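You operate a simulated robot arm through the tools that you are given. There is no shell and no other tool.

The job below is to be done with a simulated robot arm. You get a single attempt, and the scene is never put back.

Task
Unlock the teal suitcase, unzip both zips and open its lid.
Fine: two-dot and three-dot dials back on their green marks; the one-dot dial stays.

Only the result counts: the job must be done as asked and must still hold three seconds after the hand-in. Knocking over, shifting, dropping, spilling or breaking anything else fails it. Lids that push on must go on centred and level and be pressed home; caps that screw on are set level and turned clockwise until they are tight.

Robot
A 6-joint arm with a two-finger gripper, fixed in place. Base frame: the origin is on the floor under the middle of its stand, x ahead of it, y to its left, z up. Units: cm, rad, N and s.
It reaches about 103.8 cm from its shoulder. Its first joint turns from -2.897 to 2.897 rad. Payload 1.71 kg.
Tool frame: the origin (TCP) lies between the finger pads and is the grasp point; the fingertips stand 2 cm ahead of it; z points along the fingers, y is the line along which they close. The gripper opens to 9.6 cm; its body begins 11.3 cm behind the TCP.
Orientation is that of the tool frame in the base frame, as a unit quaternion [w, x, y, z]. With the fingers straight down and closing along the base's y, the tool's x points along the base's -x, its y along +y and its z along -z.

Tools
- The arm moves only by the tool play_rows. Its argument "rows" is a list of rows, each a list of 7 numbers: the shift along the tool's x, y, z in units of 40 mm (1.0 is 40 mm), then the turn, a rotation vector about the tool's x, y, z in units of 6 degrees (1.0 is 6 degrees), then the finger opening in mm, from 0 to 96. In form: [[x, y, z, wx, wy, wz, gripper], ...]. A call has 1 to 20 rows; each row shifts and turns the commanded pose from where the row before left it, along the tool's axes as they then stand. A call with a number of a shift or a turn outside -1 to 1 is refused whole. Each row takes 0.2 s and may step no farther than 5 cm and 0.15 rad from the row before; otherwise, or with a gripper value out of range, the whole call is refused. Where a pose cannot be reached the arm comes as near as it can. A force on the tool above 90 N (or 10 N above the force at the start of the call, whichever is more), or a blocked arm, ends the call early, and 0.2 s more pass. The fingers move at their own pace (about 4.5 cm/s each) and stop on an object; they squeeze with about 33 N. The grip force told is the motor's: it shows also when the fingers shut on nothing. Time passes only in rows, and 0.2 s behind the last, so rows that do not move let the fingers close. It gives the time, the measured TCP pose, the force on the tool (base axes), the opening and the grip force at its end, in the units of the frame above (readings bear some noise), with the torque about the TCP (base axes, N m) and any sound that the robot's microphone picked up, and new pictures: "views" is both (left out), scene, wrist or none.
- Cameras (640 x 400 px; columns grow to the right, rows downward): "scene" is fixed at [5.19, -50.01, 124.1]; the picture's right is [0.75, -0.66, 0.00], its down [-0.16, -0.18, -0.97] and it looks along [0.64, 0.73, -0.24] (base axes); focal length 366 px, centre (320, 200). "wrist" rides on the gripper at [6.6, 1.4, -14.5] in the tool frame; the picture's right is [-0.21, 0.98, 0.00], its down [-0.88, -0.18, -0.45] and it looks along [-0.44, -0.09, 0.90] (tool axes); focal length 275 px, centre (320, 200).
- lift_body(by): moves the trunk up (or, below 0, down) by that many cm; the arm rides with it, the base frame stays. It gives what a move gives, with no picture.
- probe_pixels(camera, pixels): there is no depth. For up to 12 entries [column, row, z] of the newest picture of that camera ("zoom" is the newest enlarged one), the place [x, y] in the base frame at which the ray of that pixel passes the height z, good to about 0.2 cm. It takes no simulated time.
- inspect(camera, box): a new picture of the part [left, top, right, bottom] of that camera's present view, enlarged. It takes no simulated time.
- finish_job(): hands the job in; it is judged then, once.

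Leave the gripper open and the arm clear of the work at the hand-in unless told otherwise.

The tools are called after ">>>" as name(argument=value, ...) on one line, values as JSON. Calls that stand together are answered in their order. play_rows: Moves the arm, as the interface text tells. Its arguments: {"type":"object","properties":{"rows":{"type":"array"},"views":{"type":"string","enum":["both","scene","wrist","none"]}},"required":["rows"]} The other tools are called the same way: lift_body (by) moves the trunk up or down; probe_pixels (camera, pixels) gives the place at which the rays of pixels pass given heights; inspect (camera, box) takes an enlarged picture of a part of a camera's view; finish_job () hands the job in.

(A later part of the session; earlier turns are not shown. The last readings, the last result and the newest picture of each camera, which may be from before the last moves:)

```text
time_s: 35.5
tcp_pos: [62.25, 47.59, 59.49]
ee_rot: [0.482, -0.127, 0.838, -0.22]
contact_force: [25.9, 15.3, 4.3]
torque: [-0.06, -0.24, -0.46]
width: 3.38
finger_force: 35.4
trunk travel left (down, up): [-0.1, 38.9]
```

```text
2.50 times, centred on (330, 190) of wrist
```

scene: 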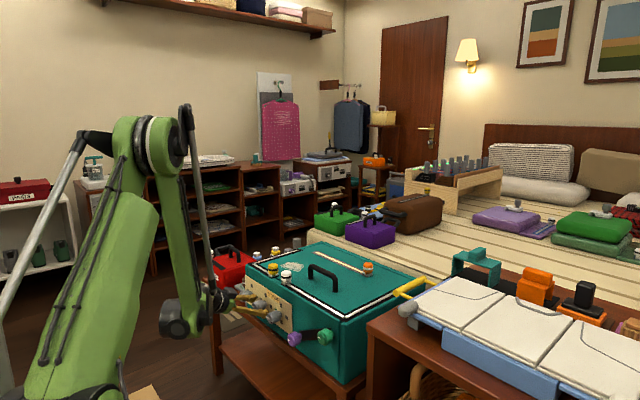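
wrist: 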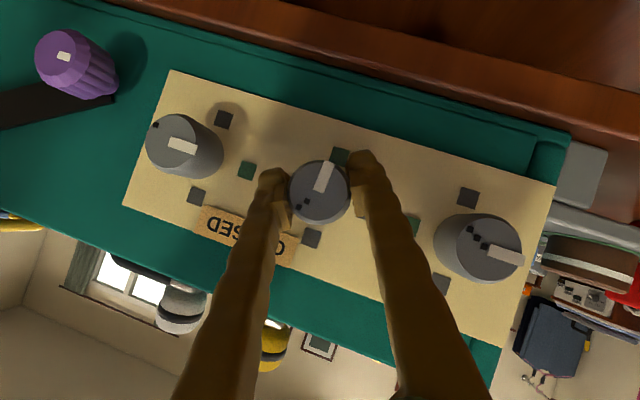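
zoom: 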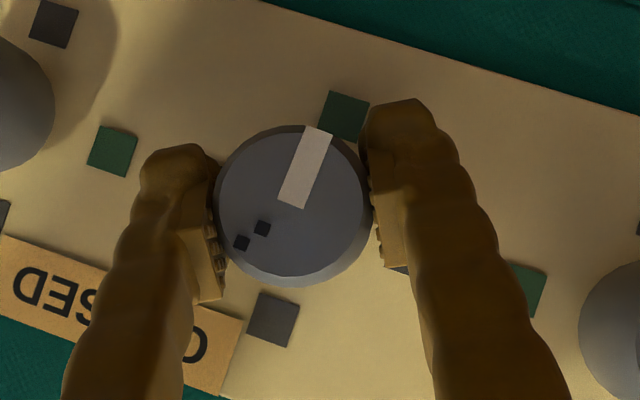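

The pointer line (18.4°) now matches the mark line (19.4°) within about 1°. I'll release, rotate the hand back to neutral, and verify.

>>> play_rows(rows=[[0, 0, 0, 0, 0, 0, 55], [0, 0, 0, 0, 0, 0, 55], [0, 0, 0, 0, 0, 0, 55], [0, 0, 0, -0.5, 0, 0.866, 55], [0, 0, 0, -0.5, 0, 0.866, 55], [0, 0, 0, -0.5, 0, 0.866, 55], [0, 0, 0, -0.5, 0, 0.866, 55], [0, 0, 0, -0.5, 0, 0.866, 55], [0.3, 0, -0.6, 0, 0, 0, 55], [0.3, 0, -0.6, 0, 0, 0, 55]], views="wrist")

>>> inspect(camera="wrist", box=[160, 90, 520, 290])

```text
time_s: 37.8
tcp_pos: [56.66, 47.36, 59.76]
ee_rot: [0.498, 0.004, 0.867, 0.004]
contact_force: [2.1, 0.7, 0.1]
torque: [0.0, -0.01, 0.02]
width: 5.54
finger_force: 0.0
trunk travel left (down, up): [-0.1, 38.9]
```

wrist: 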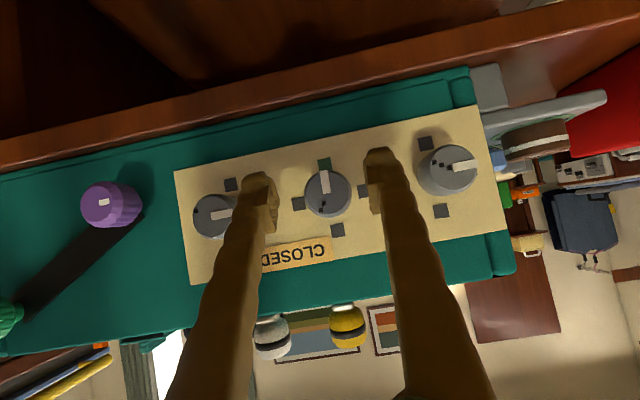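

```text
1.78 times, centred on (340, 190) of wrist
```

zoom: 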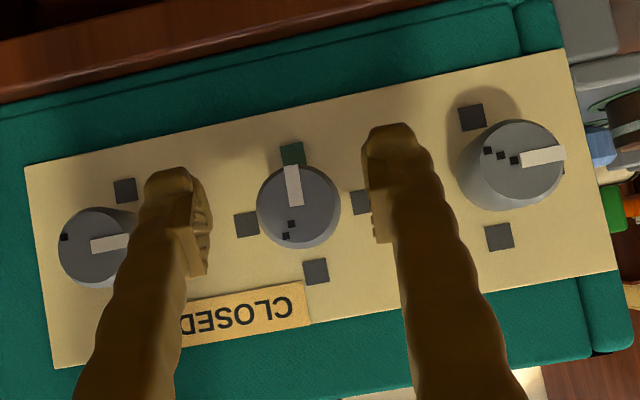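

The two-dot dial sits on its green mark. Next is the three-dot dial, where the same bias gives an axis near y≈56.2, z≈59.5. It needs 180°. I'll shift +8.8 cm in y and look before advancing.

>>> play_rows(rows=[[0, 0.737, 0, 0, 0, 0, 55], [0, 0.737, 0, 0, 0, 0, 55], [0, 0.737, 0, 0, 0, 0, 55], [0, 0, 0, 0, 0, 0, 55]], views="wrist")

>>> inspect(camera="wrist", box=[220, 110, 440, 270])

```text
time_s: 38.8
tcp_pos: [56.96, 56.6, 59.84]
ee_rot: [0.499, 0.003, 0.867, 0.005]
contact_force: [0.1, -1.2, 0.8]
torque: [-0.03, -0.05, 0.04]
width: 5.49
finger_force: 0.1
trunk travel left (down, up): [-0.1, 38.9]
```

wrist: 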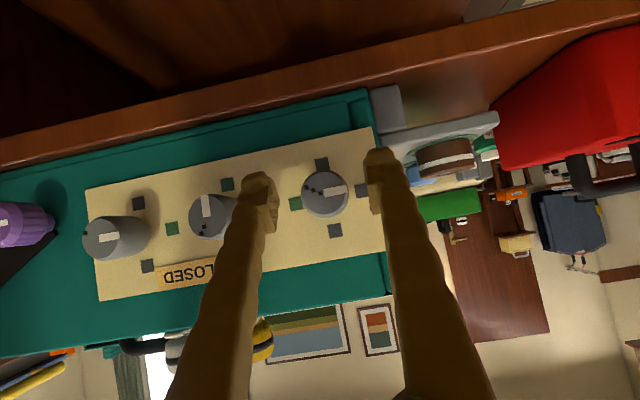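

```text
2.50 times, centred on (330, 190) of wrist
```

zoom: 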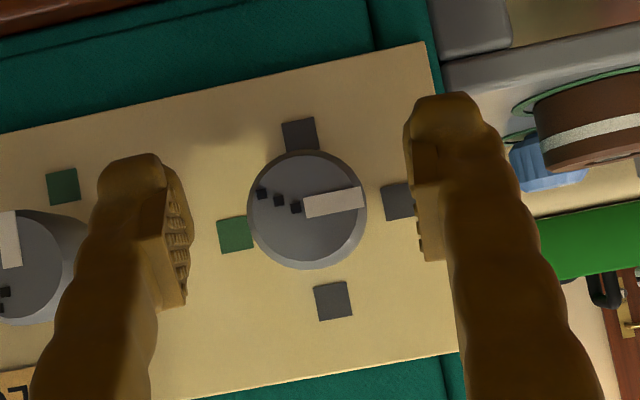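

The three-dot dial sits about 4 mm to −y of the finger midline. I'll correct y, advance to x≈62.2, and rotate the open hand +48° about the dial axis for a full 90° stroke.

>>> play_rows(rows=[[-0.295, -0.05, 0.595, 0, 0, 0, 55], [-0.295, -0.05, 0.595, 0, 0, 0, 55], [0, 0, 0, -0.5, 0, 0.866, 55], [0, 0, 0, -0.5, 0, 0.866, 55], [0, 0, 0, -0.5, 0, 0.866, 55], [0, 0, 0, -0.5, 0, 0.866, 55], [0, 0, 0, -0.5, 0, 0.866, 55], [0, 0, 0, -0.5, 0, 0.866, 55], [0, 0, 0, -0.5, 0, 0.866, 55], [0, 0, 0, 0, 0, 0, 55]], views="both")

```text
time_s: 41.0
tcp_pos: [62.22, 55.86, 59.7]
ee_rot: [0.465, 0.183, 0.807, 0.315]
contact_force: [0.5, 0.0, -0.3]
torque: [0.0, 0.01, 0.01]
width: 5.53
finger_force: 0.0
trunk travel left (down, up): [-0.1, 38.9]
```

scene: 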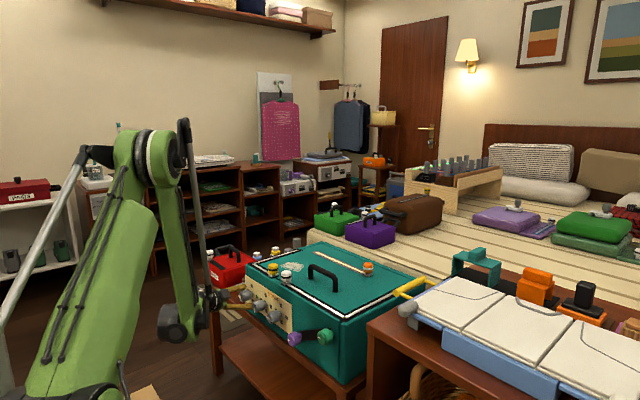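
wrist: 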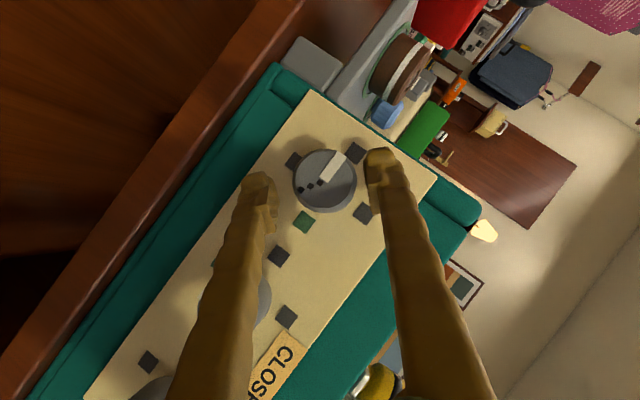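

The hand is at +43° about the dial axis and centred on the dial (face px (324,180), fingertip midpoint (322,178)). Closing now.

>>> play_rows(rows=[[0, 0, 0, 0, 0, 0, 30], [0, 0, 0, 0, 0, 0, 0], [0, 0, 0, 0, 0, 0, 0], [0, 0, 0, 0, 0, 0, 0]], views="none")

```text
time_s: 42.0
tcp_pos: [62.02, 56.22, 59.74]
ee_rot: [0.465, 0.18, 0.807, 0.317]
contact_force: [19.6, 59.9, 38.8]
torque: [0.26, -0.31, 0.15]
width: 3.42
finger_force: 35.1
trunk travel left (down, up): [-0.1, 38.9]
```

Side force is about 70 N along +y_tool, so the dial centre lies to that side. I'll nudge the hand +2.5 mm along its closing axis.

>>> play_rows(rows=[[0, 0.06, 0, 0, 0, 0, 0], [0, 0, 0, 0, 0, 0, 0]], views="none")

```text
time_s: 42.5
tcp_pos: [62.03, 56.24, 59.78]
ee_rot: [0.465, 0.181, 0.807, 0.316]
contact_force: [-3.9, 53.1, 21.4]
torque: [0.19, -0.11, 0.69]
width: 3.38
finger_force: 34.9
trunk travel left (down, up): [-0.1, 38.9]
```

Down to about 53 N. One more nudge.

>>> play_rows(rows=[[0, 0.05, 0, 0, 0, 0, 0], [0, 0, 0, 0, 0, 0, 0]], views="none")

```text
time_s: 43.1
tcp_pos: [62.15, 56.17, 59.8]
ee_rot: [0.465, 0.183, 0.807, 0.314]
contact_force: [-21.1, 31.3, 6.7]
torque: [0.13, -0.01, 0.53]
width: 3.36
finger_force: 35.1
trunk travel left (down, up): [-0.1, 38.9]
```

The force is low enough. I'll turn 30° about −x and check.

>>> play_rows(rows=[[0, 0.02, 0, 0.5, 0, -0.866, 0], [0, 0, 0, 0.5, 0, -0.866, 0], [0, 0, 0, 0.5, 0, -0.866, 0], [0, 0, 0, 0.5, 0, -0.866, 0], [0, 0, 0, 0.5, 0, -0.866, 0], [0, 0, 0, 0, 0, 0, 0]], views="wrist")

```text
time_s: 44.5
tcp_pos: [62.18, 56.39, 59.81]
ee_rot: [0.496, 0.054, 0.862, 0.095]
contact_force: [-1.0, 52.9, 5.5]
torque: [0.24, 0.07, 0.54]
width: 3.35
finger_force: 35.4
trunk travel left (down, up): [-0.1, 38.9]
```

wrist: 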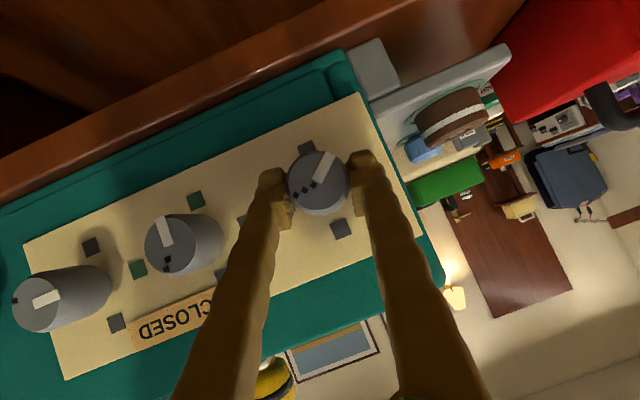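

It's turning. With side force +53 N in y, I'll add +y corrections while turning another 30°.

>>> play_rows(rows=[[0, 0.05, 0, 0.5, 0, -0.866, 0], [0, 0.02, 0, 0.5, 0, -0.866, 0], [0, 0, 0, 0.5, 0, -0.866, 0], [0, 0, 0, 0.5, 0, -0.866, 0], [0, 0, 0, 0.5, 0, -0.866, 0], [0, 0, 0, 0, 0, 0, 0]], views="wrist")

```text
time_s: 46.0
tcp_pos: [62.13, 56.62, 59.97]
ee_rot: [0.493, -0.075, 0.856, -0.132]
contact_force: [-12.7, 41.6, -0.6]
torque: [0.2, 0.07, 0.51]
width: 3.34
finger_force: 35.4
trunk travel left (down, up): [-0.1, 38.9]
```

wrist: 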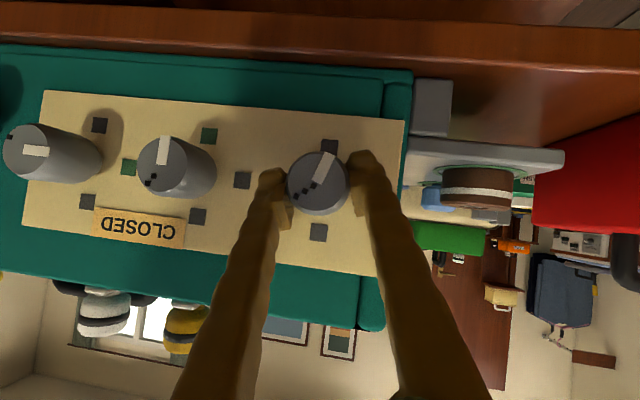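

About 60–65° done. I'll continue another 30° with a small +y nudge.

>>> play_rows(rows=[[0, 0.04, 0, 0.5, 0, -0.866, 0], [0, 0, 0, 0.5, 0, -0.866, 0], [0, 0, 0, 0.5, 0, -0.866, 0], [0, 0, 0, 0.5, 0, -0.866, 0], [0, 0, 0, 0.5, 0, -0.866, 0], [0, 0, 0, 0, 0, 0, 0]], views="wrist")

```text
time_s: 47.4
tcp_pos: [62.16, 56.79, 59.87]
ee_rot: [0.457, -0.201, 0.793, -0.348]
contact_force: [-16.1, 36.7, -17.5]
torque: [0.14, -0.02, 0.61]
width: 3.37
finger_force: 35.3
trunk travel left (down, up): [-0.1, 38.9]
```

wrist: 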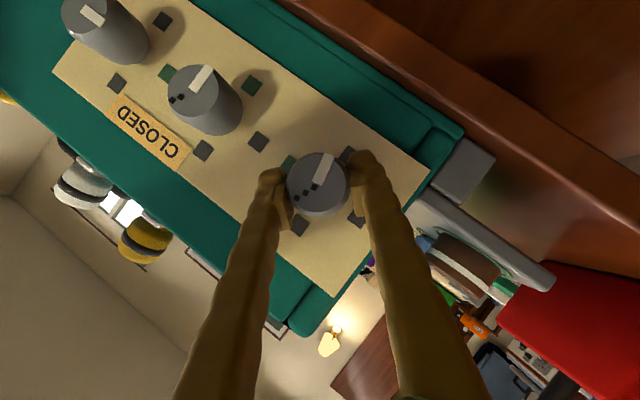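

The dial has turned about 98°, with about 82° remaining. I'll release, rotate the open hand back 90° (15 rows), and re-centre.

>>> play_rows(rows=[[0, 0, 0, 0, 0, 0, 55], [0, 0, 0, 0, 0, 0, 55], [0, 0, 0, 0, 0, 0, 55], [0, 0, 0, -0.5, 0, 0.866, 55], [0, 0, 0, -0.5, 0, 0.866, 55], [0, 0, 0, -0.5, 0, 0.866, 55], [0, 0, 0, -0.5, 0, 0.866, 55], [0, 0, 0, -0.5, 0, 0.866, 55], [0, 0, 0, -0.5, 0, 0.866, 55], [0, 0, 0, -0.5, 0, 0.866, 55], [0, 0, 0, -0.5, 0, 0.866, 55], [0, 0, 0, -0.5, 0, 0.866, 55], [0, 0, 0, -0.5, 0, 0.866, 55], [0, 0, 0, -0.5, 0, 0.866, 55], [0, 0, 0, -0.5, 0, 0.866, 55], [0, 0, 0, -0.5, 0, 0.866, 55], [0, 0, 0, 0, 0, 0, 55]], views="wrist")

>>> inspect(camera="wrist", box=[220, 110, 440, 270])

```text
time_s: 51.0
tcp_pos: [62.14, 56.69, 59.87]
ee_rot: [0.481, 0.133, 0.836, 0.23]
contact_force: [0.5, -0.8, 0.2]
torque: [0.01, 0.02, -0.01]
width: 5.52
finger_force: 0.0
trunk travel left (down, up): [-0.1, 38.9]
```

wrist: 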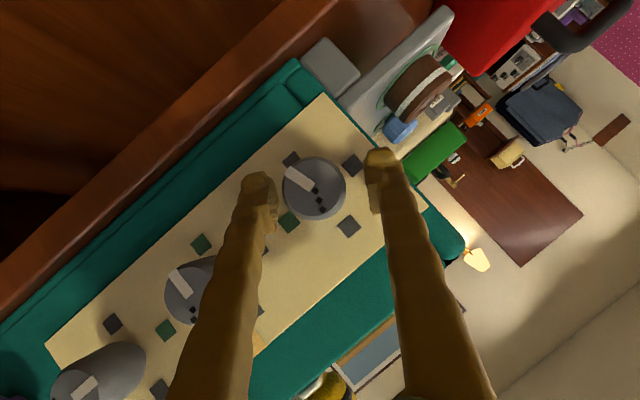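

```text
2.50 times, centred on (330, 190) of wrist
```

zoom: 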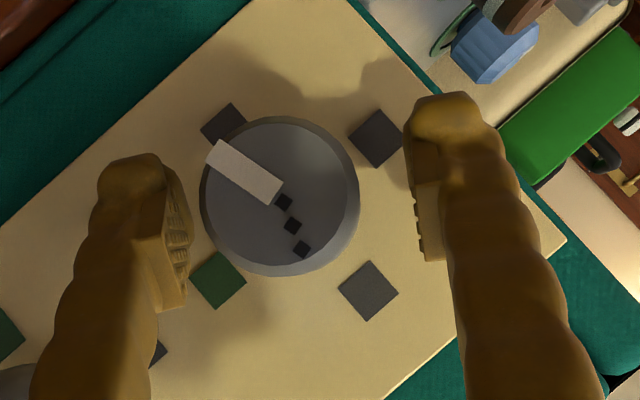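

The pointer is 12.7° past straight-down, leaving about 77.5° to the green mark at right. The hand sits about 3 mm off centre, so I'll correct that, rotate the open hand 12° further back, and close.

>>> play_rows(rows=[[0.05, -0.07, 0.029, 0, 0, 0, 55], [0, 0, 0, -0.5, 0, 0.866, 55], [0, 0, 0, -0.5, 0, 0.866, 55], [0, 0, 0, 0, 0, 0, 55], [0, 0, 0, 0, 0, 0, 30], [0, 0, 0, 0, 0, 0, 0], [0, 0, 0, 0, 0, 0, 0], [0, 0, 0, 0, 0, 0, 0]], views="none")

```text
time_s: 52.8
tcp_pos: [62.15, 56.59, 59.45]
ee_rot: [0.465, 0.182, 0.807, 0.314]
contact_force: [2.1, 7.1, 4.7]
torque: [-0.01, -0.26, 0.35]
width: 3.44
finger_force: 34.8
trunk travel left (down, up): [-0.1, 38.9]
```

The grip is centred (force under 10 N). I'll turn 42° about −x first.

>>> play_rows(rows=[[0, 0, 0, 0.5, 0, -0.866, 0], [0, 0, 0, 0.5, 0, -0.866, 0], [0, 0, 0, 0.5, 0, -0.866, 0], [0, 0, 0, 0.5, 0, -0.866, 0], [0, 0, 0, 0.5, 0, -0.866, 0], [0, 0, 0, 0.5, 0, -0.866, 0], [0, 0, 0, 0.5, 0, -0.866, 0], [0, 0, 0, 0, 0, 0, 0]], views="wrist")

>>> inspect(camera="wrist", box=[220, 110, 440, 270])

```text
time_s: 54.5
tcp_pos: [62.3, 56.5, 59.59]
ee_rot: [0.498, 0.004, 0.867, 0.003]
contact_force: [-21.7, 2.0, -22.1]
torque: [0.0, 0.4, 0.23]
width: 3.45
finger_force: 35.0
trunk travel left (down, up): [-0.1, 38.9]
```

wrist: 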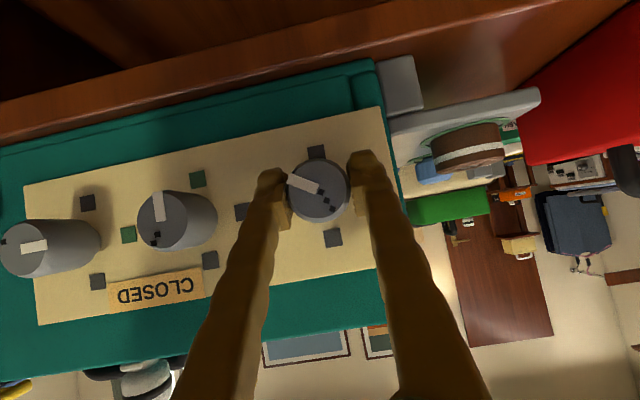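

```text
2.50 times, centred on (330, 190) of wrist
```

zoom: 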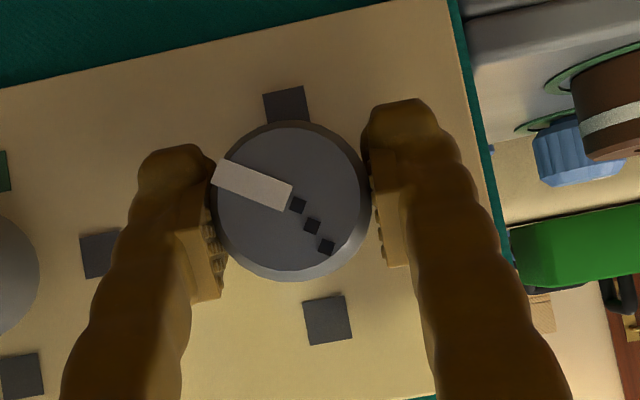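

The pointer is 57° past down, so about 33° remain. I'll turn that now.

>>> play_rows(rows=[[0, 0, 0, 0.5, 0, -0.866, 0], [0, 0, 0, 0.5, 0, -0.866, 0], [0, 0, 0, 0.5, 0, -0.866, 0], [0, 0, 0, 0.5, 0, -0.866, 0], [0, 0, 0, 0.5, 0, -0.866, 0], [0, 0, 0, 0.25, 0, -0.433, 0], [0, 0, 0, 0, 0, 0, 0]], views="wrist")

>>> inspect(camera="wrist", box=[220, 110, 440, 270])

```text
time_s: 56.1
tcp_pos: [62.31, 56.65, 59.52]
ee_rot: [0.479, -0.139, 0.832, -0.242]
contact_force: [-5.7, -9.7, -16.6]
torque: [0.01, 0.35, 0.08]
width: 3.43
finger_force: 34.9
trunk travel left (down, up): [-0.1, 38.9]
```

wrist: 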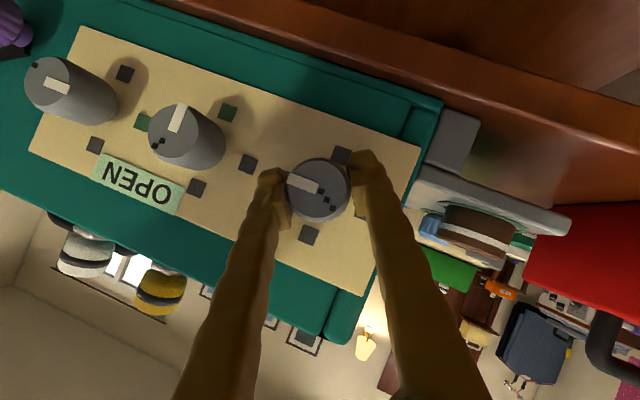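

```text
2.50 times, centred on (330, 190) of wrist
```

zoom: 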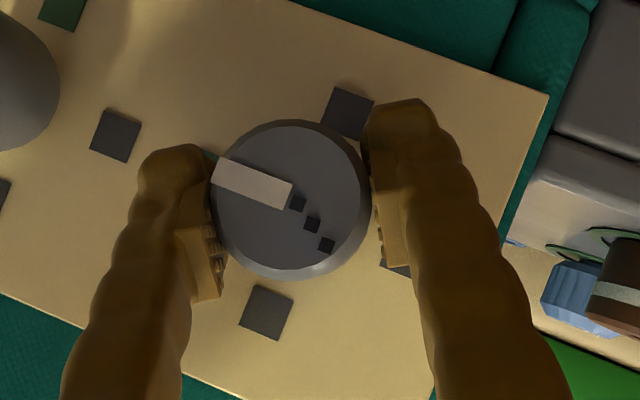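

The label now reads OPEN, and the pointer is about 91° past down, so it's on the green mark. I'll release, rotate back to neutral, retreat, and verify all three dials.

>>> play_rows(rows=[[0, 0, 0, 0, 0, 0, 55], [0, 0, 0, 0, 0, 0, 55], [0, 0, 0, 0, 0, 0, 55], [0, 0, 0, -0.5, 0, 0.866, 55], [0, 0, 0, -0.5, 0, 0.866, 55], [0, 0, 0, -0.5, 0, 0.866, 55], [0, 0, 0, -0.5, 0, 0.866, 55], [0, 0, 0, -0.5, 0, 0.866, 55], [0.35, 0, -0.7, 0, 0, 0, 55], [0.35, 0, -0.7, 0, 0, 0, 55]], views="both")

>>> inspect(camera="wrist", box=[80, 90, 440, 310])

```text
time_s: 58.4
tcp_pos: [56.08, 56.52, 59.87]
ee_rot: [0.498, -0.01, 0.867, -0.017]
contact_force: [0.5, -0.7, -0.4]
torque: [0.0, 0.05, 0.01]
width: 5.5
finger_force: 0.0
trunk travel left (down, up): [-0.1, 38.9]
```

scene: 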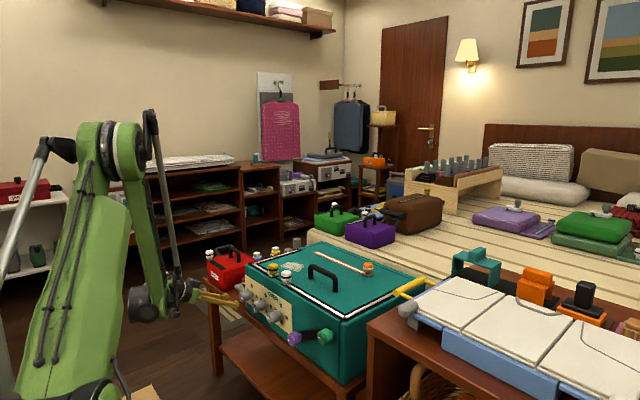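
wrist: 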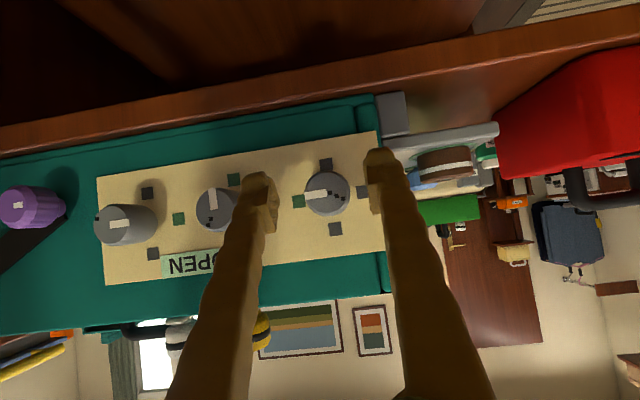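

```text
1.78 times, centred on (260, 200) of wrist
```

zoom: 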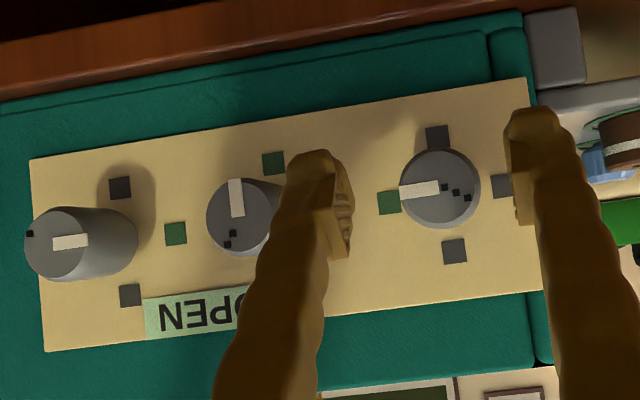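

All confirmed: the two-dot pointer is on its green mark, three-dot is on its green mark, one-dot is untouched, and the label reads OPEN. Next are the zips. I'll back off along the tool axis, then raise the trunk 25 cm.

>>> play_rows(rows=[[0, 0, -0.8, 0, 0, 0, 55], [0, 0, -0.8, 0, 0, 0, 55]], views="none")

>>> lift_body(by=25)

```text
time_s: 59.0
tcp_pos: [50.46, 56.67, 63.16]
ee_rot: [0.499, -0.01, 0.866, -0.018]
contact_force: [0.0, -0.6, 0.3]
torque: [0.0, 0.0, 0.01]
width: 5.49
finger_force: 0.0
trunk travel left (down, up): [-0.1, 38.9]
```

```text
time_s: 61.5
tcp_pos: [50.36, 56.5, 88.07]
ee_rot: [0.499, -0.009, 0.867, -0.019]
contact_force: [0.3, 0.7, 1.1]
torque: [0.0, 0.0, -0.01]
width: 5.49
finger_force: 0.2
trunk travel left (down, up): [-25.1, 13.9]
```

The TCP is now at (50, 56.5, 88). I'll pitch the tool back to straight down (10 rows), well above everything.

>>> play_rows(rows=[[0, 0, 0, 0, 1, 0, 55], [0, 0, 0, 0, 1, 0, 55], [0, 0, 0, 0, 1, 0, 55], [0, 0, 0, 0, 1, 0, 55], [0, 0, 0, 0, 1, 0, 55], [0, 0, 0, 0, 1, 0, 55], [0, 0, 0, 0, 1, 0, 55], [0, 0, 0, 0, 1, 0, 55], [0, 0, 0, 0, 1, 0, 55], [0, 0, 0, 0, 1, 0, 55], [0, 0, 0, 0, 0, 0, 55]], views="both")

```text
time_s: 63.9
tcp_pos: [50.58, 56.57, 88.19]
ee_rot: [-0.002, 0.0, 1.0, -0.02]
contact_force: [-0.7, 0.9, -0.3]
torque: [-0.02, 0.03, 0.04]
width: 5.48
finger_force: 0.1
trunk travel left (down, up): [-25.1, 13.9]
```

scene: 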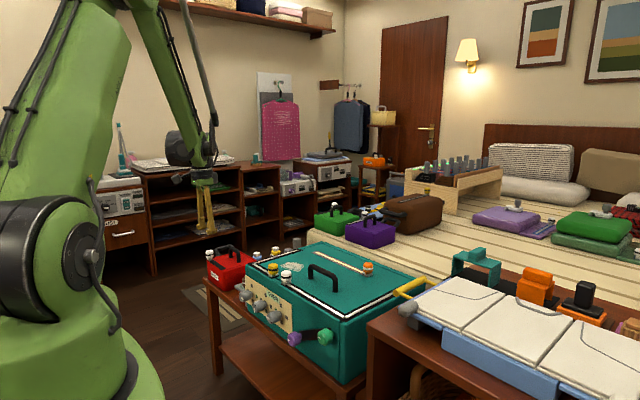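
wrist: 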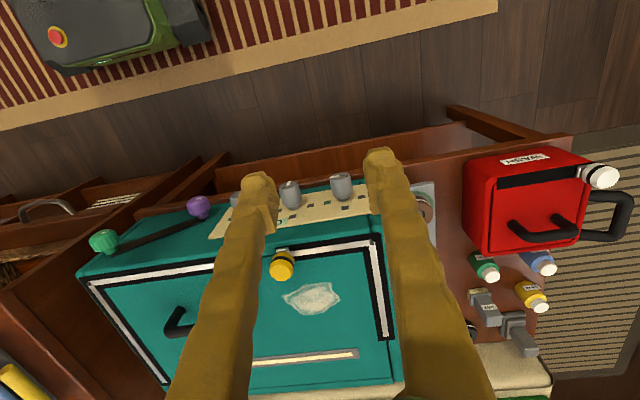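

The tool points straight down, with a small 2.3° tilt I'll correct. I'll move to about (48, 38, 100) for a clean overhead look at the zip tracks and pulls.

>>> play_rows(rows=[[0.1, -0.9, -0.6, -0.38, 0, 0, 96], [0.1, -0.9, -0.6, 0, 0, 0, 96], [0.1, -0.9, -0.6, 0, 0, 0, 96], [0.1, -0.9, -0.6, 0, 0, 0, 96], [0.1, -0.9, -0.6, 0, 0, 0, 96], [0, 0, 0, 0, 0, 0, 96]], views="both")

>>> inspect(camera="wrist", box=[180, 150, 500, 350])

```text
time_s: 65.3
tcp_pos: [48.4, 38.61, 100.71]
ee_rot: [-0.001, 0.0, 1.0, 0.0]
contact_force: [-0.1, -0.7, 0.2]
torque: [0.09, -0.01, 0.03]
width: 9.6
finger_force: 0.1
trunk travel left (down, up): [-25.1, 13.9]
```

scene: 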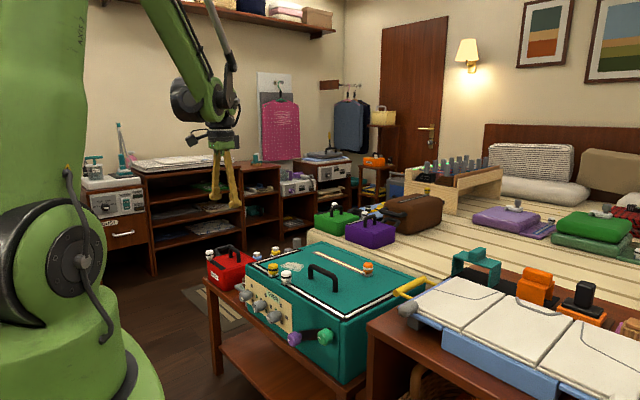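
wrist: 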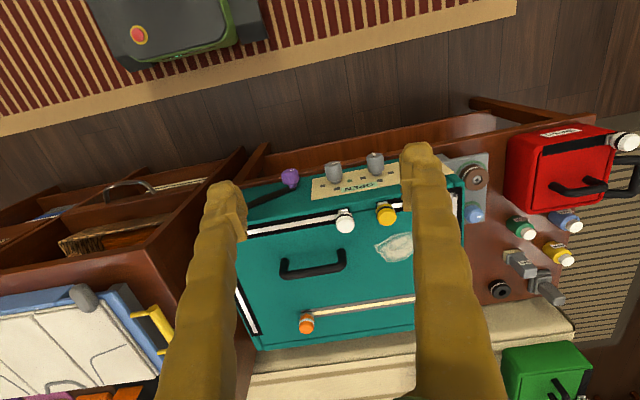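

```text
2.00 times, centred on (340, 250) of wrist
```

zoom: 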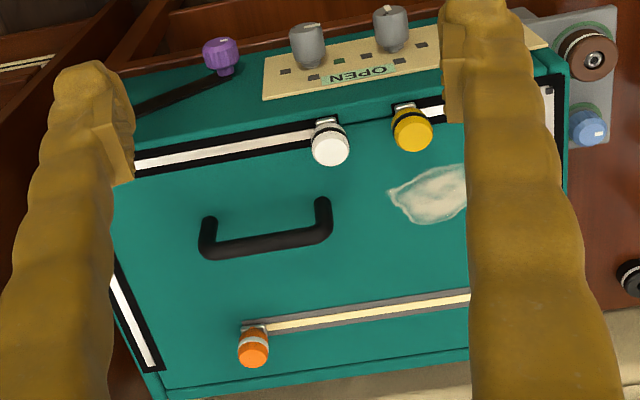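

Both pulls are standing upright knobs on sliders: white base near wrist px (343,211), yellow base near (382,203). I'll triangulate pulls, corners and handle from the wrist and scene pictures.

>>> probe_pixels(camera="wrist", pixels=[[343.5, 211.5, 69], [343.5, 211.5, 70], [345, 222.5, 74], [382.5, 203.5, 69], [382.5, 203.5, 70], [386, 216, 74], [454, 195, 69], [454, 195, 70], [284, 277, 70], [341.5, 264, 70], [307, 323, 74], [262, 342, 70]])

>>> inspect(camera="scene", box=[235, 235, 395, 335])

```text
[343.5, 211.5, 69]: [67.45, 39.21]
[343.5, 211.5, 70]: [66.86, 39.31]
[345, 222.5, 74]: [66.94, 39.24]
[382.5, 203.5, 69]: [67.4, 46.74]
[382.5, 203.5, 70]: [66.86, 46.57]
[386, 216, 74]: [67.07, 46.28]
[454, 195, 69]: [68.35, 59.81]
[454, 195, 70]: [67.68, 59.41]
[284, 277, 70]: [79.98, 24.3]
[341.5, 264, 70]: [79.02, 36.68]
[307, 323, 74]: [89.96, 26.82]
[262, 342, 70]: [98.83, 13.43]
```

```text
4.00 times, centred on (315, 285) of scene
```

zoom: 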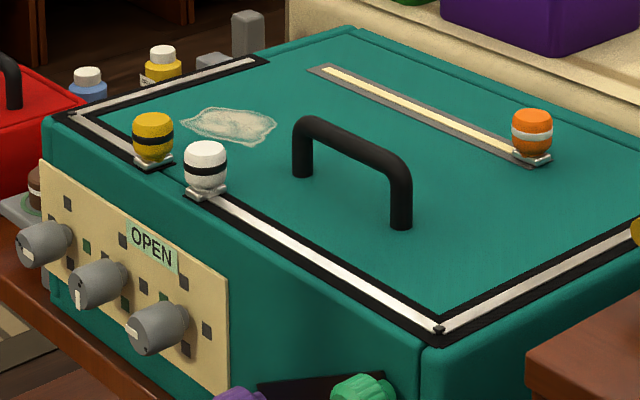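

I'll cross-check the same features from the scene camera.

>>> probe_pixels(camera="scene", pixels=[[286.75, 283, 69], [286.75, 283, 70], [286.25, 275, 72], [286.25, 275, 73], [273.25, 275, 70], [273.25, 268.75, 73], [252.5, 263, 69], [252.5, 263, 70], [300.5, 250, 69], [300.5, 250, 70], [344.5, 317, 69], [344.5, 317, 70]])

```text
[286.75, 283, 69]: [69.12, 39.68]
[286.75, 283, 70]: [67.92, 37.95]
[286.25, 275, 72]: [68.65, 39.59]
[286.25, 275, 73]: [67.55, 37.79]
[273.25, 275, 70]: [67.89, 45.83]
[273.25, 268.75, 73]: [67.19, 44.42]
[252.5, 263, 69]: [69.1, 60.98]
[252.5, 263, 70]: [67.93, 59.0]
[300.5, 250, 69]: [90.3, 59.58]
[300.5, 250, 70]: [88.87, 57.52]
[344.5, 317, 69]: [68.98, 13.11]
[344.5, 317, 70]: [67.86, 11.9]
```

The front track lies at x≈68.3 from y≈12.6 to y≈60. White is at y≈39.2 and yellow at y≈46.5. I'll check how close the yellow tube and the table on the right come to the right-hand track.

>>> probe_pixels(camera="wrist", pixels=[[152, 308, 65], [152, 308, 70], [152, 308, 75], [152, 308, 80], [173, 350, 70], [173, 350, 75], [86, 297, 65], [86, 297, 70], [86, 297, 75]])

>>> probe_pixels(camera="scene", pixels=[[397, 293, 65], [397, 293, 70], [397, 293, 75], [397, 293, 80], [426, 278, 70], [426, 278, 75], [408, 308, 65], [408, 308, 70], [408, 308, 75]])

>>> inspect(camera="scene", box=[350, 240, 510, 370])

```text
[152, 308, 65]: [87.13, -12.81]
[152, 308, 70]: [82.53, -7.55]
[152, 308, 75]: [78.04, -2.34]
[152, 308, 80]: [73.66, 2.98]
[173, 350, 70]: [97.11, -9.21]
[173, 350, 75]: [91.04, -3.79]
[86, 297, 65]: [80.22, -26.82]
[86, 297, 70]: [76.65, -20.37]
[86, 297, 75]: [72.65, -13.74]
```

```text
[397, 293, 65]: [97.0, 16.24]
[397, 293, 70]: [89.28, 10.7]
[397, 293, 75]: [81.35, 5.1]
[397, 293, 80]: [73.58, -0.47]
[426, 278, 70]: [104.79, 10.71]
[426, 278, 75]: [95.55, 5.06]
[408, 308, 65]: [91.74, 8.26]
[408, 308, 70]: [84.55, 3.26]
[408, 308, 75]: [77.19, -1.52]
```

```text
3.08 times, centred on (430, 305) of scene
```

zoom: 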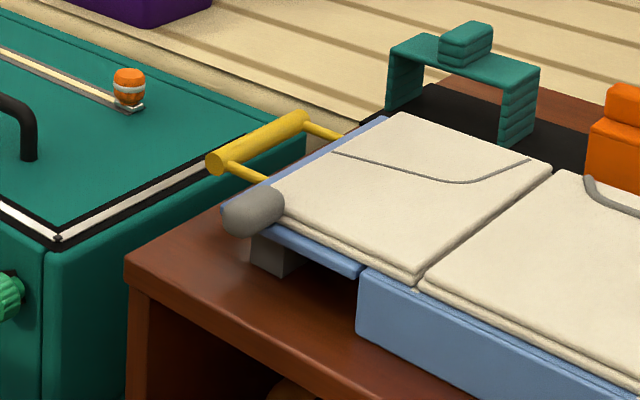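

The tube sits at about y≈1, z≈78, so it's clear of a gripper working at y≥12.6. I'll move above the white pull (68, 39.2), staying high first and then descending to z≈82 with the fingers at 50 mm.

>>> play_rows(rows=[[-0.98, 0.03, 0, 0, 0, 0, 50], [-0.98, 0.03, 0, 0, 0, 0, 50], [-0.98, 0.03, 0, 0, 0, 0, 50], [-0.98, 0.03, 0, 0, 0, 0, 50], [-0.98, 0.03, 0, 0, 0, 0, 50], [0, 0, 0.93, 0, 0, 0, 50], [0, 0, 0.93, 0, 0, 0, 50], [0, 0, 0.93, 0, 0, 0, 50], [0, 0, 0.93, 0, 0, 0, 50], [0, 0, 0.93, 0, 0, 0, 50], [0, 0, 0, 0, 0, 0, 50]], views="both")

>>> inspect(camera="scene", box=[220, 200, 380, 300])

```text
time_s: 67.7
tcp_pos: [68.07, 39.33, 81.52]
ee_rot: [-0.002, 0.0, 1.0, 0.0]
contact_force: [0.7, 0.3, 0.5]
torque: [-0.01, 0.02, -0.01]
width: 5.01
finger_force: 0.0
trunk travel left (down, up): [-25.1, 13.9]
```

scene: 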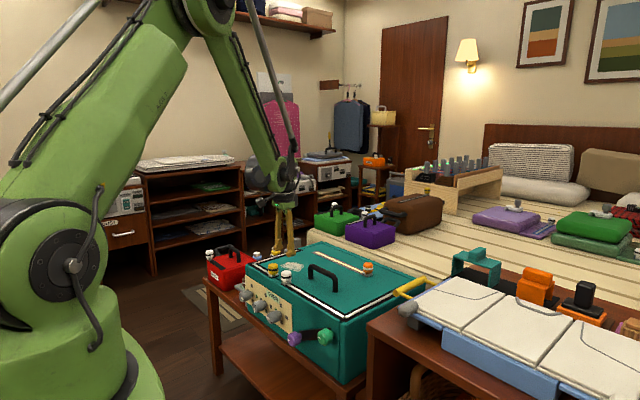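
wrist: 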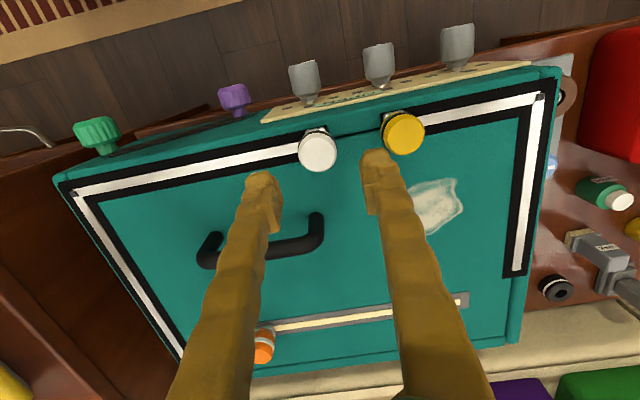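

```text
4.00 times, centred on (300, 250) of scene
```

zoom: 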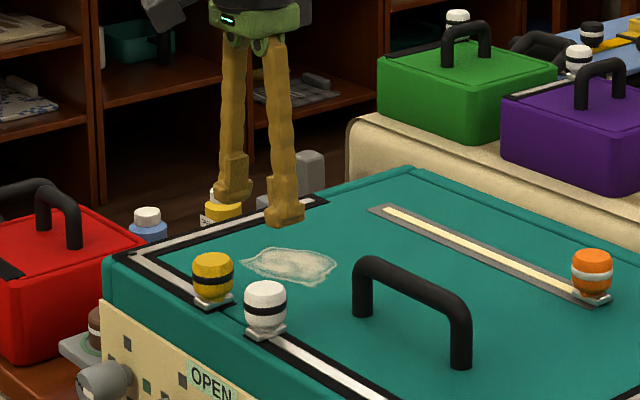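

This is an excellent overhead view. I'll probe the white knob top (318,153), the yellow top (404,134), the track corners (78,194) and (541,97), and the track ends.

>>> probe_pixels(camera="wrist", pixels=[[318, 152, 73], [318, 152, 74], [318, 152, 75], [404, 134, 74], [78, 194, 69.5], [541, 97, 69.5], [513, 272, 69.5], [183, 355, 69.5], [315, 126, 70], [392, 113, 70], [300, 151, 69.5], [513, 265, 69.5]])

>>> inspect(camera="wrist", box=[240, 80, 480, 230])

```text
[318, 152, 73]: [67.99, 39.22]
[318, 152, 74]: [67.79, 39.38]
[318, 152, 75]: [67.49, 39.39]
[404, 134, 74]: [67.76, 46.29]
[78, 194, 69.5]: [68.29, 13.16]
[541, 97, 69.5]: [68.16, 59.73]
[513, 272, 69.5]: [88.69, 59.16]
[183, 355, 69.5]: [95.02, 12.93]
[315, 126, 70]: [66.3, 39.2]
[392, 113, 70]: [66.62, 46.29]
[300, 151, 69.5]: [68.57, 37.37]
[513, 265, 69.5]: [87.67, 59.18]
```

```text
2.67 times, centred on (360, 155) of wrist
```

zoom: 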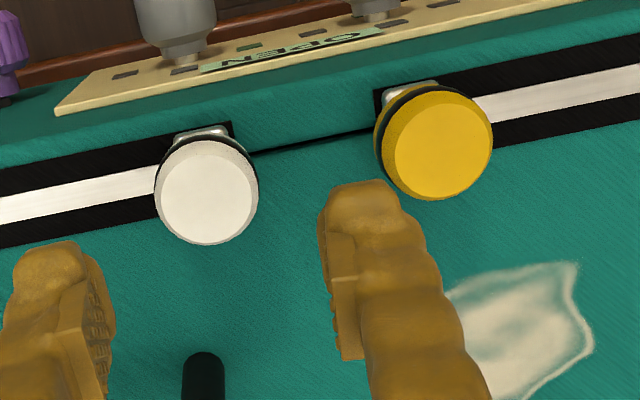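

White knob is at (67.8, 39.35), corners at (68.3, 13.0) and (68.2, 59.7), track ends at x≈97 on the right and x≈88 on the left. I'll narrow the fingers to 44 mm so the +y finger clears the yellow knob, then descend to z≈73.

>>> play_rows(rows=[[0.06, 0, 0, 0, 0, 0, 44], [0, 0, 0.7, 0, 0, 0, 44], [0, 0, 0.7, 0, 0, 0, 44], [0, 0, 0.7, 0, 0, 0, 44], [0, 0, 0, 0, 0, 0, 44]], views="both")

>>> inspect(camera="scene", box=[240, 240, 340, 310])

```text
time_s: 68.9
tcp_pos: [67.69, 39.43, 73.04]
ee_rot: [-0.002, -0.001, 1.0, 0.0]
contact_force: [-0.8, -0.4, -0.6]
torque: [0.01, 0.01, 0.01]
width: 4.4
finger_force: 0.0
trunk travel left (down, up): [-25.1, 13.9]
```

scene: 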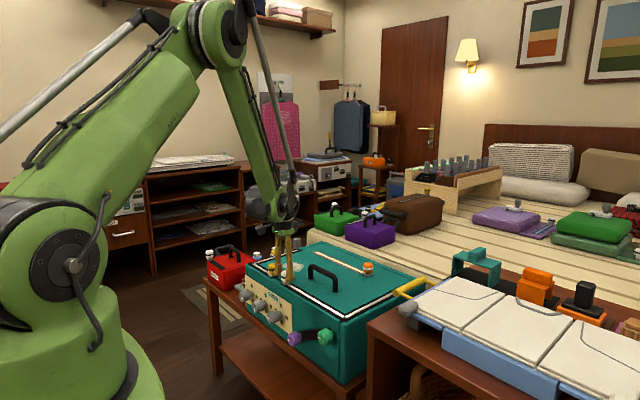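
wrist: 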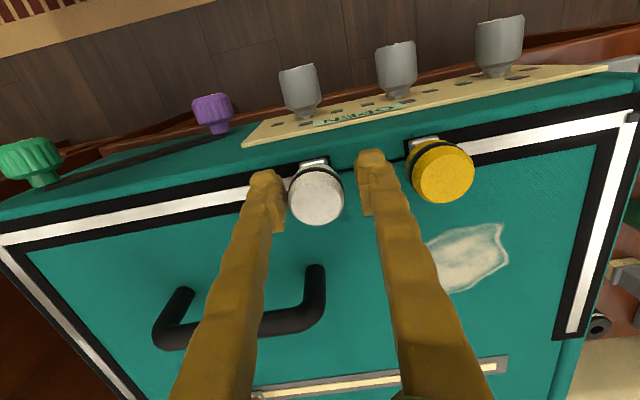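

```text
5.71 times, centred on (290, 275) of scene
```

zoom: 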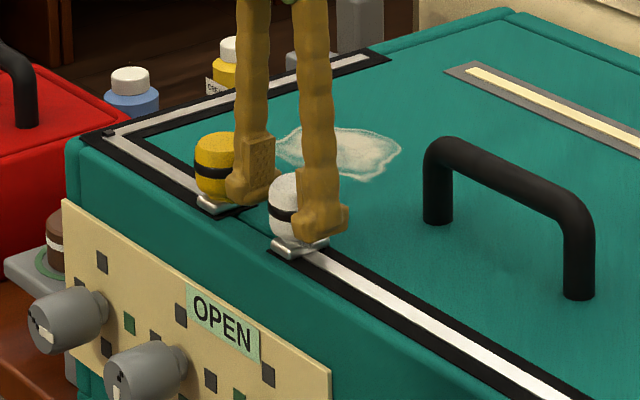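

The fingers straddle the white knob without touching the yellow one. Closing now.

>>> play_rows(rows=[[0, 0, 0, 0, 0, 0, 25], [0, 0, 0, 0, 0, 0, 0], [0, 0, 0, 0, 0, 0, 0]], views="wrist")

```text
time_s: 69.7
tcp_pos: [67.72, 39.05, 72.92]
ee_rot: [-0.001, 0.003, 1.0, -0.002]
contact_force: [-0.1, -42.3, -11.6]
torque: [-0.5, 0.03, -0.13]
width: 3.11
finger_force: 34.6
trunk travel left (down, up): [-25.1, 13.9]
```

wrist: 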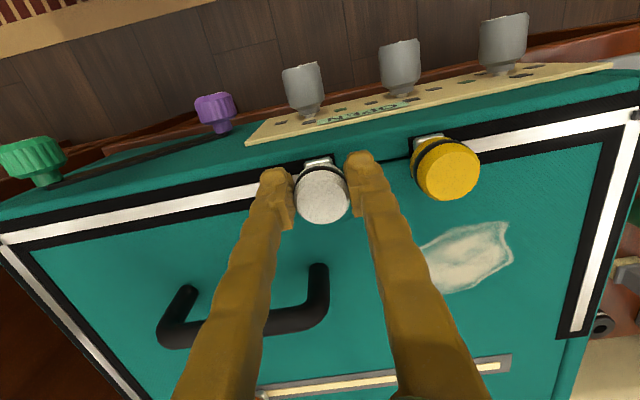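

Gripped at 3.11 cm, with the slider pressed against its start stop. I'll slide it right (−y) gently for 4.5 cm and watch the force.

>>> play_rows(rows=[[0, -0.2, 0, 0, 0, 0, 0], [0, -0.3, 0, 0, 0, 0, 0], [0, -0.3, 0, 0, 0, 0, 0], [0, -0.3, 0, 0, 0, 0, 0]], views="both")

```text
time_s: 70.7
tcp_pos: [67.67, 34.94, 72.92]
ee_rot: [-0.002, 0.001, 1.0, -0.001]
contact_force: [3.4, 0.1, -21.8]
torque: [0.21, 0.14, -0.02]
width: 3.1
finger_force: 34.5
trunk travel left (down, up): [-25.1, 13.9]
```

scene: 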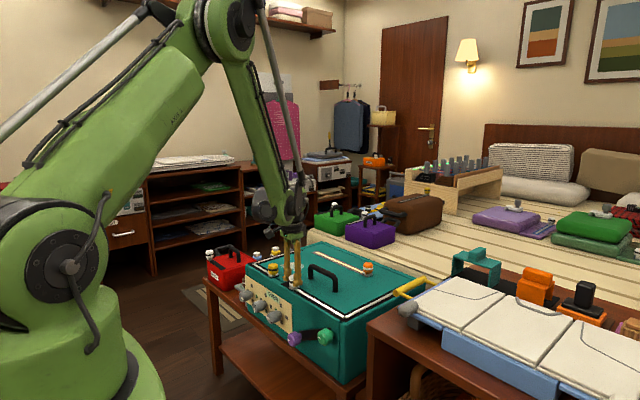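
wrist: 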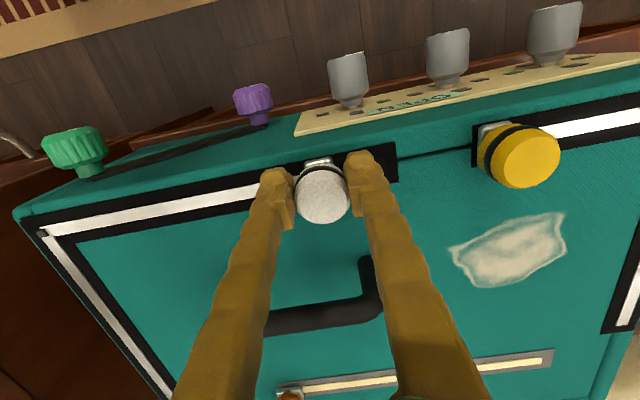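

It slides freely, and the track behind the slider turns black (unzipped). I'll continue toward the right corner, 19 cm more.

>>> play_rows(rows=[[0, -0.48, 0, 0, 0, 0, 0], [0, -0.48, 0, 0, 0, 0, 0], [0, -0.48, 0, 0, 0, 0, 0], [0, -0.48, 0, 0, 0, 0, 0], [0, -0.48, 0, 0, 0, 0, 0], [0, -0.48, 0, 0, 0, 0, 0], [0, -0.48, 0, 0, 0, 0, 0], [0, -0.48, 0, 0, 0, 0, 0], [0, -0.48, 0, 0, 0, 0, 0], [0, -0.48, 0, 0, 0, 0, 0]], views="both")

```text
time_s: 72.9
tcp_pos: [67.64, 15.59, 73.35]
ee_rot: [-0.002, 0.0, 1.0, 0.0]
contact_force: [0.9, -1.8, -35.7]
torque: [0.23, 0.26, -0.01]
width: 3.08
finger_force: 34.6
trunk travel left (down, up): [-25.1, 13.9]
```

scene: 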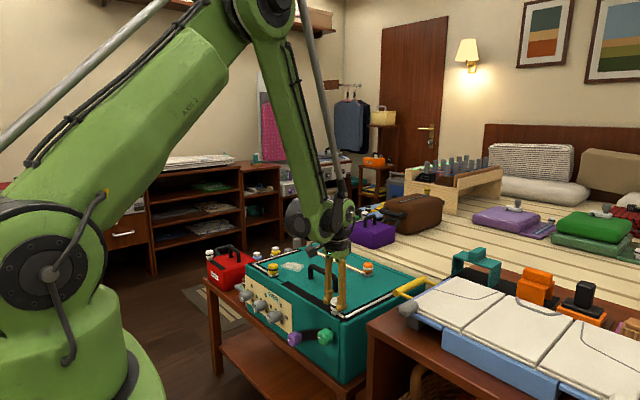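
wrist: 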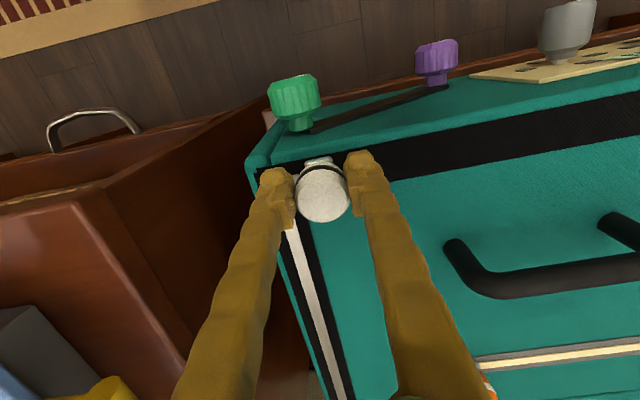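

The white slider is at y≈15.5, just short of the corner. The knob pulls down at −36 N because I've drifted slightly upward. I'll lower the hand about 2.5 mm and finish to the corner at y≈13.

>>> play_rows(rows=[[0, -0.25, 0.04, 0, 0, 0, 0], [0, -0.25, 0.03, 0, 0, 0, 0], [0, -0.1, 0, 0, 0, 0, 0], [0, 0, 0, 0, 0, 0, 0]], views="wrist")

```text
time_s: 73.9
tcp_pos: [67.72, 13.15, 73.27]
ee_rot: [0.0, 0.0, 1.0, -0.001]
contact_force: [8.5, -0.9, 36.8]
torque: [-0.03, -0.18, 0.02]
width: 3.13
finger_force: 35.0
trunk travel left (down, up): [-25.1, 13.9]
```

wrist: 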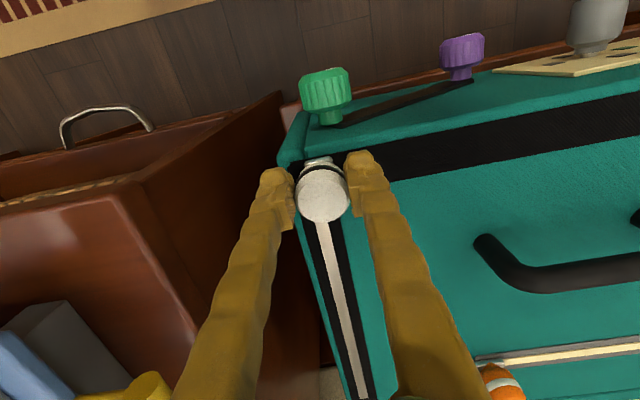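

The z force flipped to +37 N, so I'll raise the hand 1.4 mm and nudge −y a few mm to feel for the corner stop.

>>> play_rows(rows=[[0, -0.05, -0.035, 0, 0, 0, 0], [0, -0.05, 0, 0, 0, 0, 0], [0, 0, 0, 0, 0, 0, 0]], views="none")

```text
time_s: 74.7
tcp_pos: [67.69, 12.84, 73.2]
ee_rot: [0.0, 0.001, 1.0, -0.001]
contact_force: [-1.0, 0.6, 16.0]
torque: [-0.02, 0.01, 0.01]
width: 3.09
finger_force: 35.4
trunk travel left (down, up): [-25.1, 13.9]
```

No stop felt yet at y=12.8. I'll nudge 4 mm more.

>>> play_rows(rows=[[0, -0.05, -0.01, 0, 0, 0, 0], [0, -0.05, 0, 0, 0, 0, 0], [0, 0, 0, 0, 0, 0, 0]], views="wrist")

>>> inspect(camera="wrist", box=[220, 110, 440, 270])

```text
time_s: 75.5
tcp_pos: [67.57, 12.4, 73.16]
ee_rot: [-0.002, 0.001, 1.0, -0.001]
contact_force: [6.8, 0.3, 16.0]
torque: [-0.01, -0.21, -0.01]
width: 3.1
finger_force: 34.6
trunk travel left (down, up): [-25.1, 13.9]
```

wrist: 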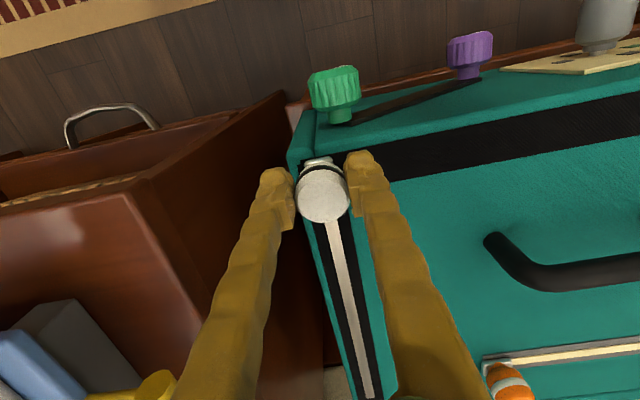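

```text
2.50 times, centred on (330, 190) of wrist
```

zoom: 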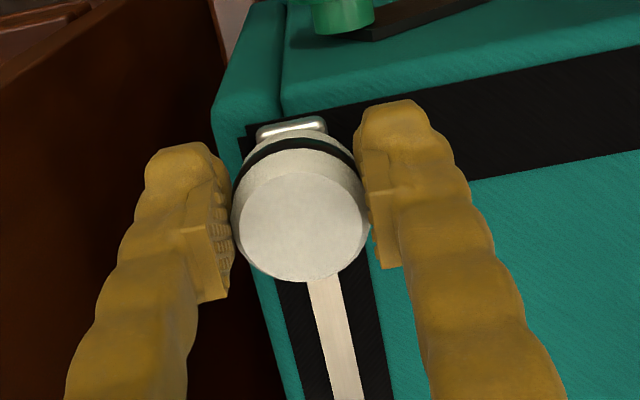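

The slider base lines up with the side strip, so it's at the corner. Now I'll drag it back along the right side (+x), 2.4 cm first to test.

>>> play_rows(rows=[[-0.2, 0, 0, 0, 0, 0, 0], [-0.2, 0, 0, 0, 0, 0, 0], [-0.2, 0, 0, 0, 0, 0, 0]], views="wrist")

```text
time_s: 76.3
tcp_pos: [70.02, 12.43, 73.25]
ee_rot: [0.0, 0.0, 1.0, -0.001]
contact_force: [-0.8, 0.6, 19.2]
torque: [0.04, 0.02, 0.03]
width: 3.12
finger_force: 34.9
trunk travel left (down, up): [-25.1, 13.9]
```

wrist: 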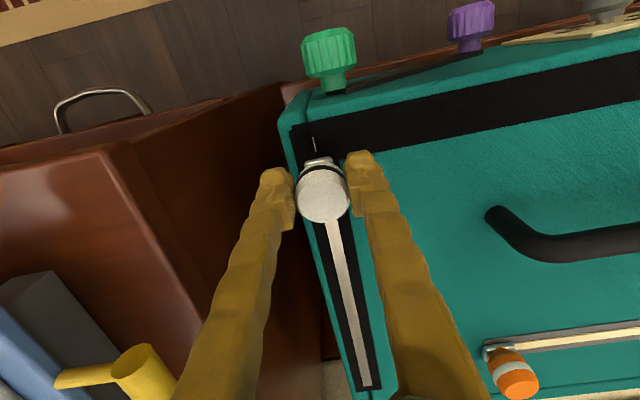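

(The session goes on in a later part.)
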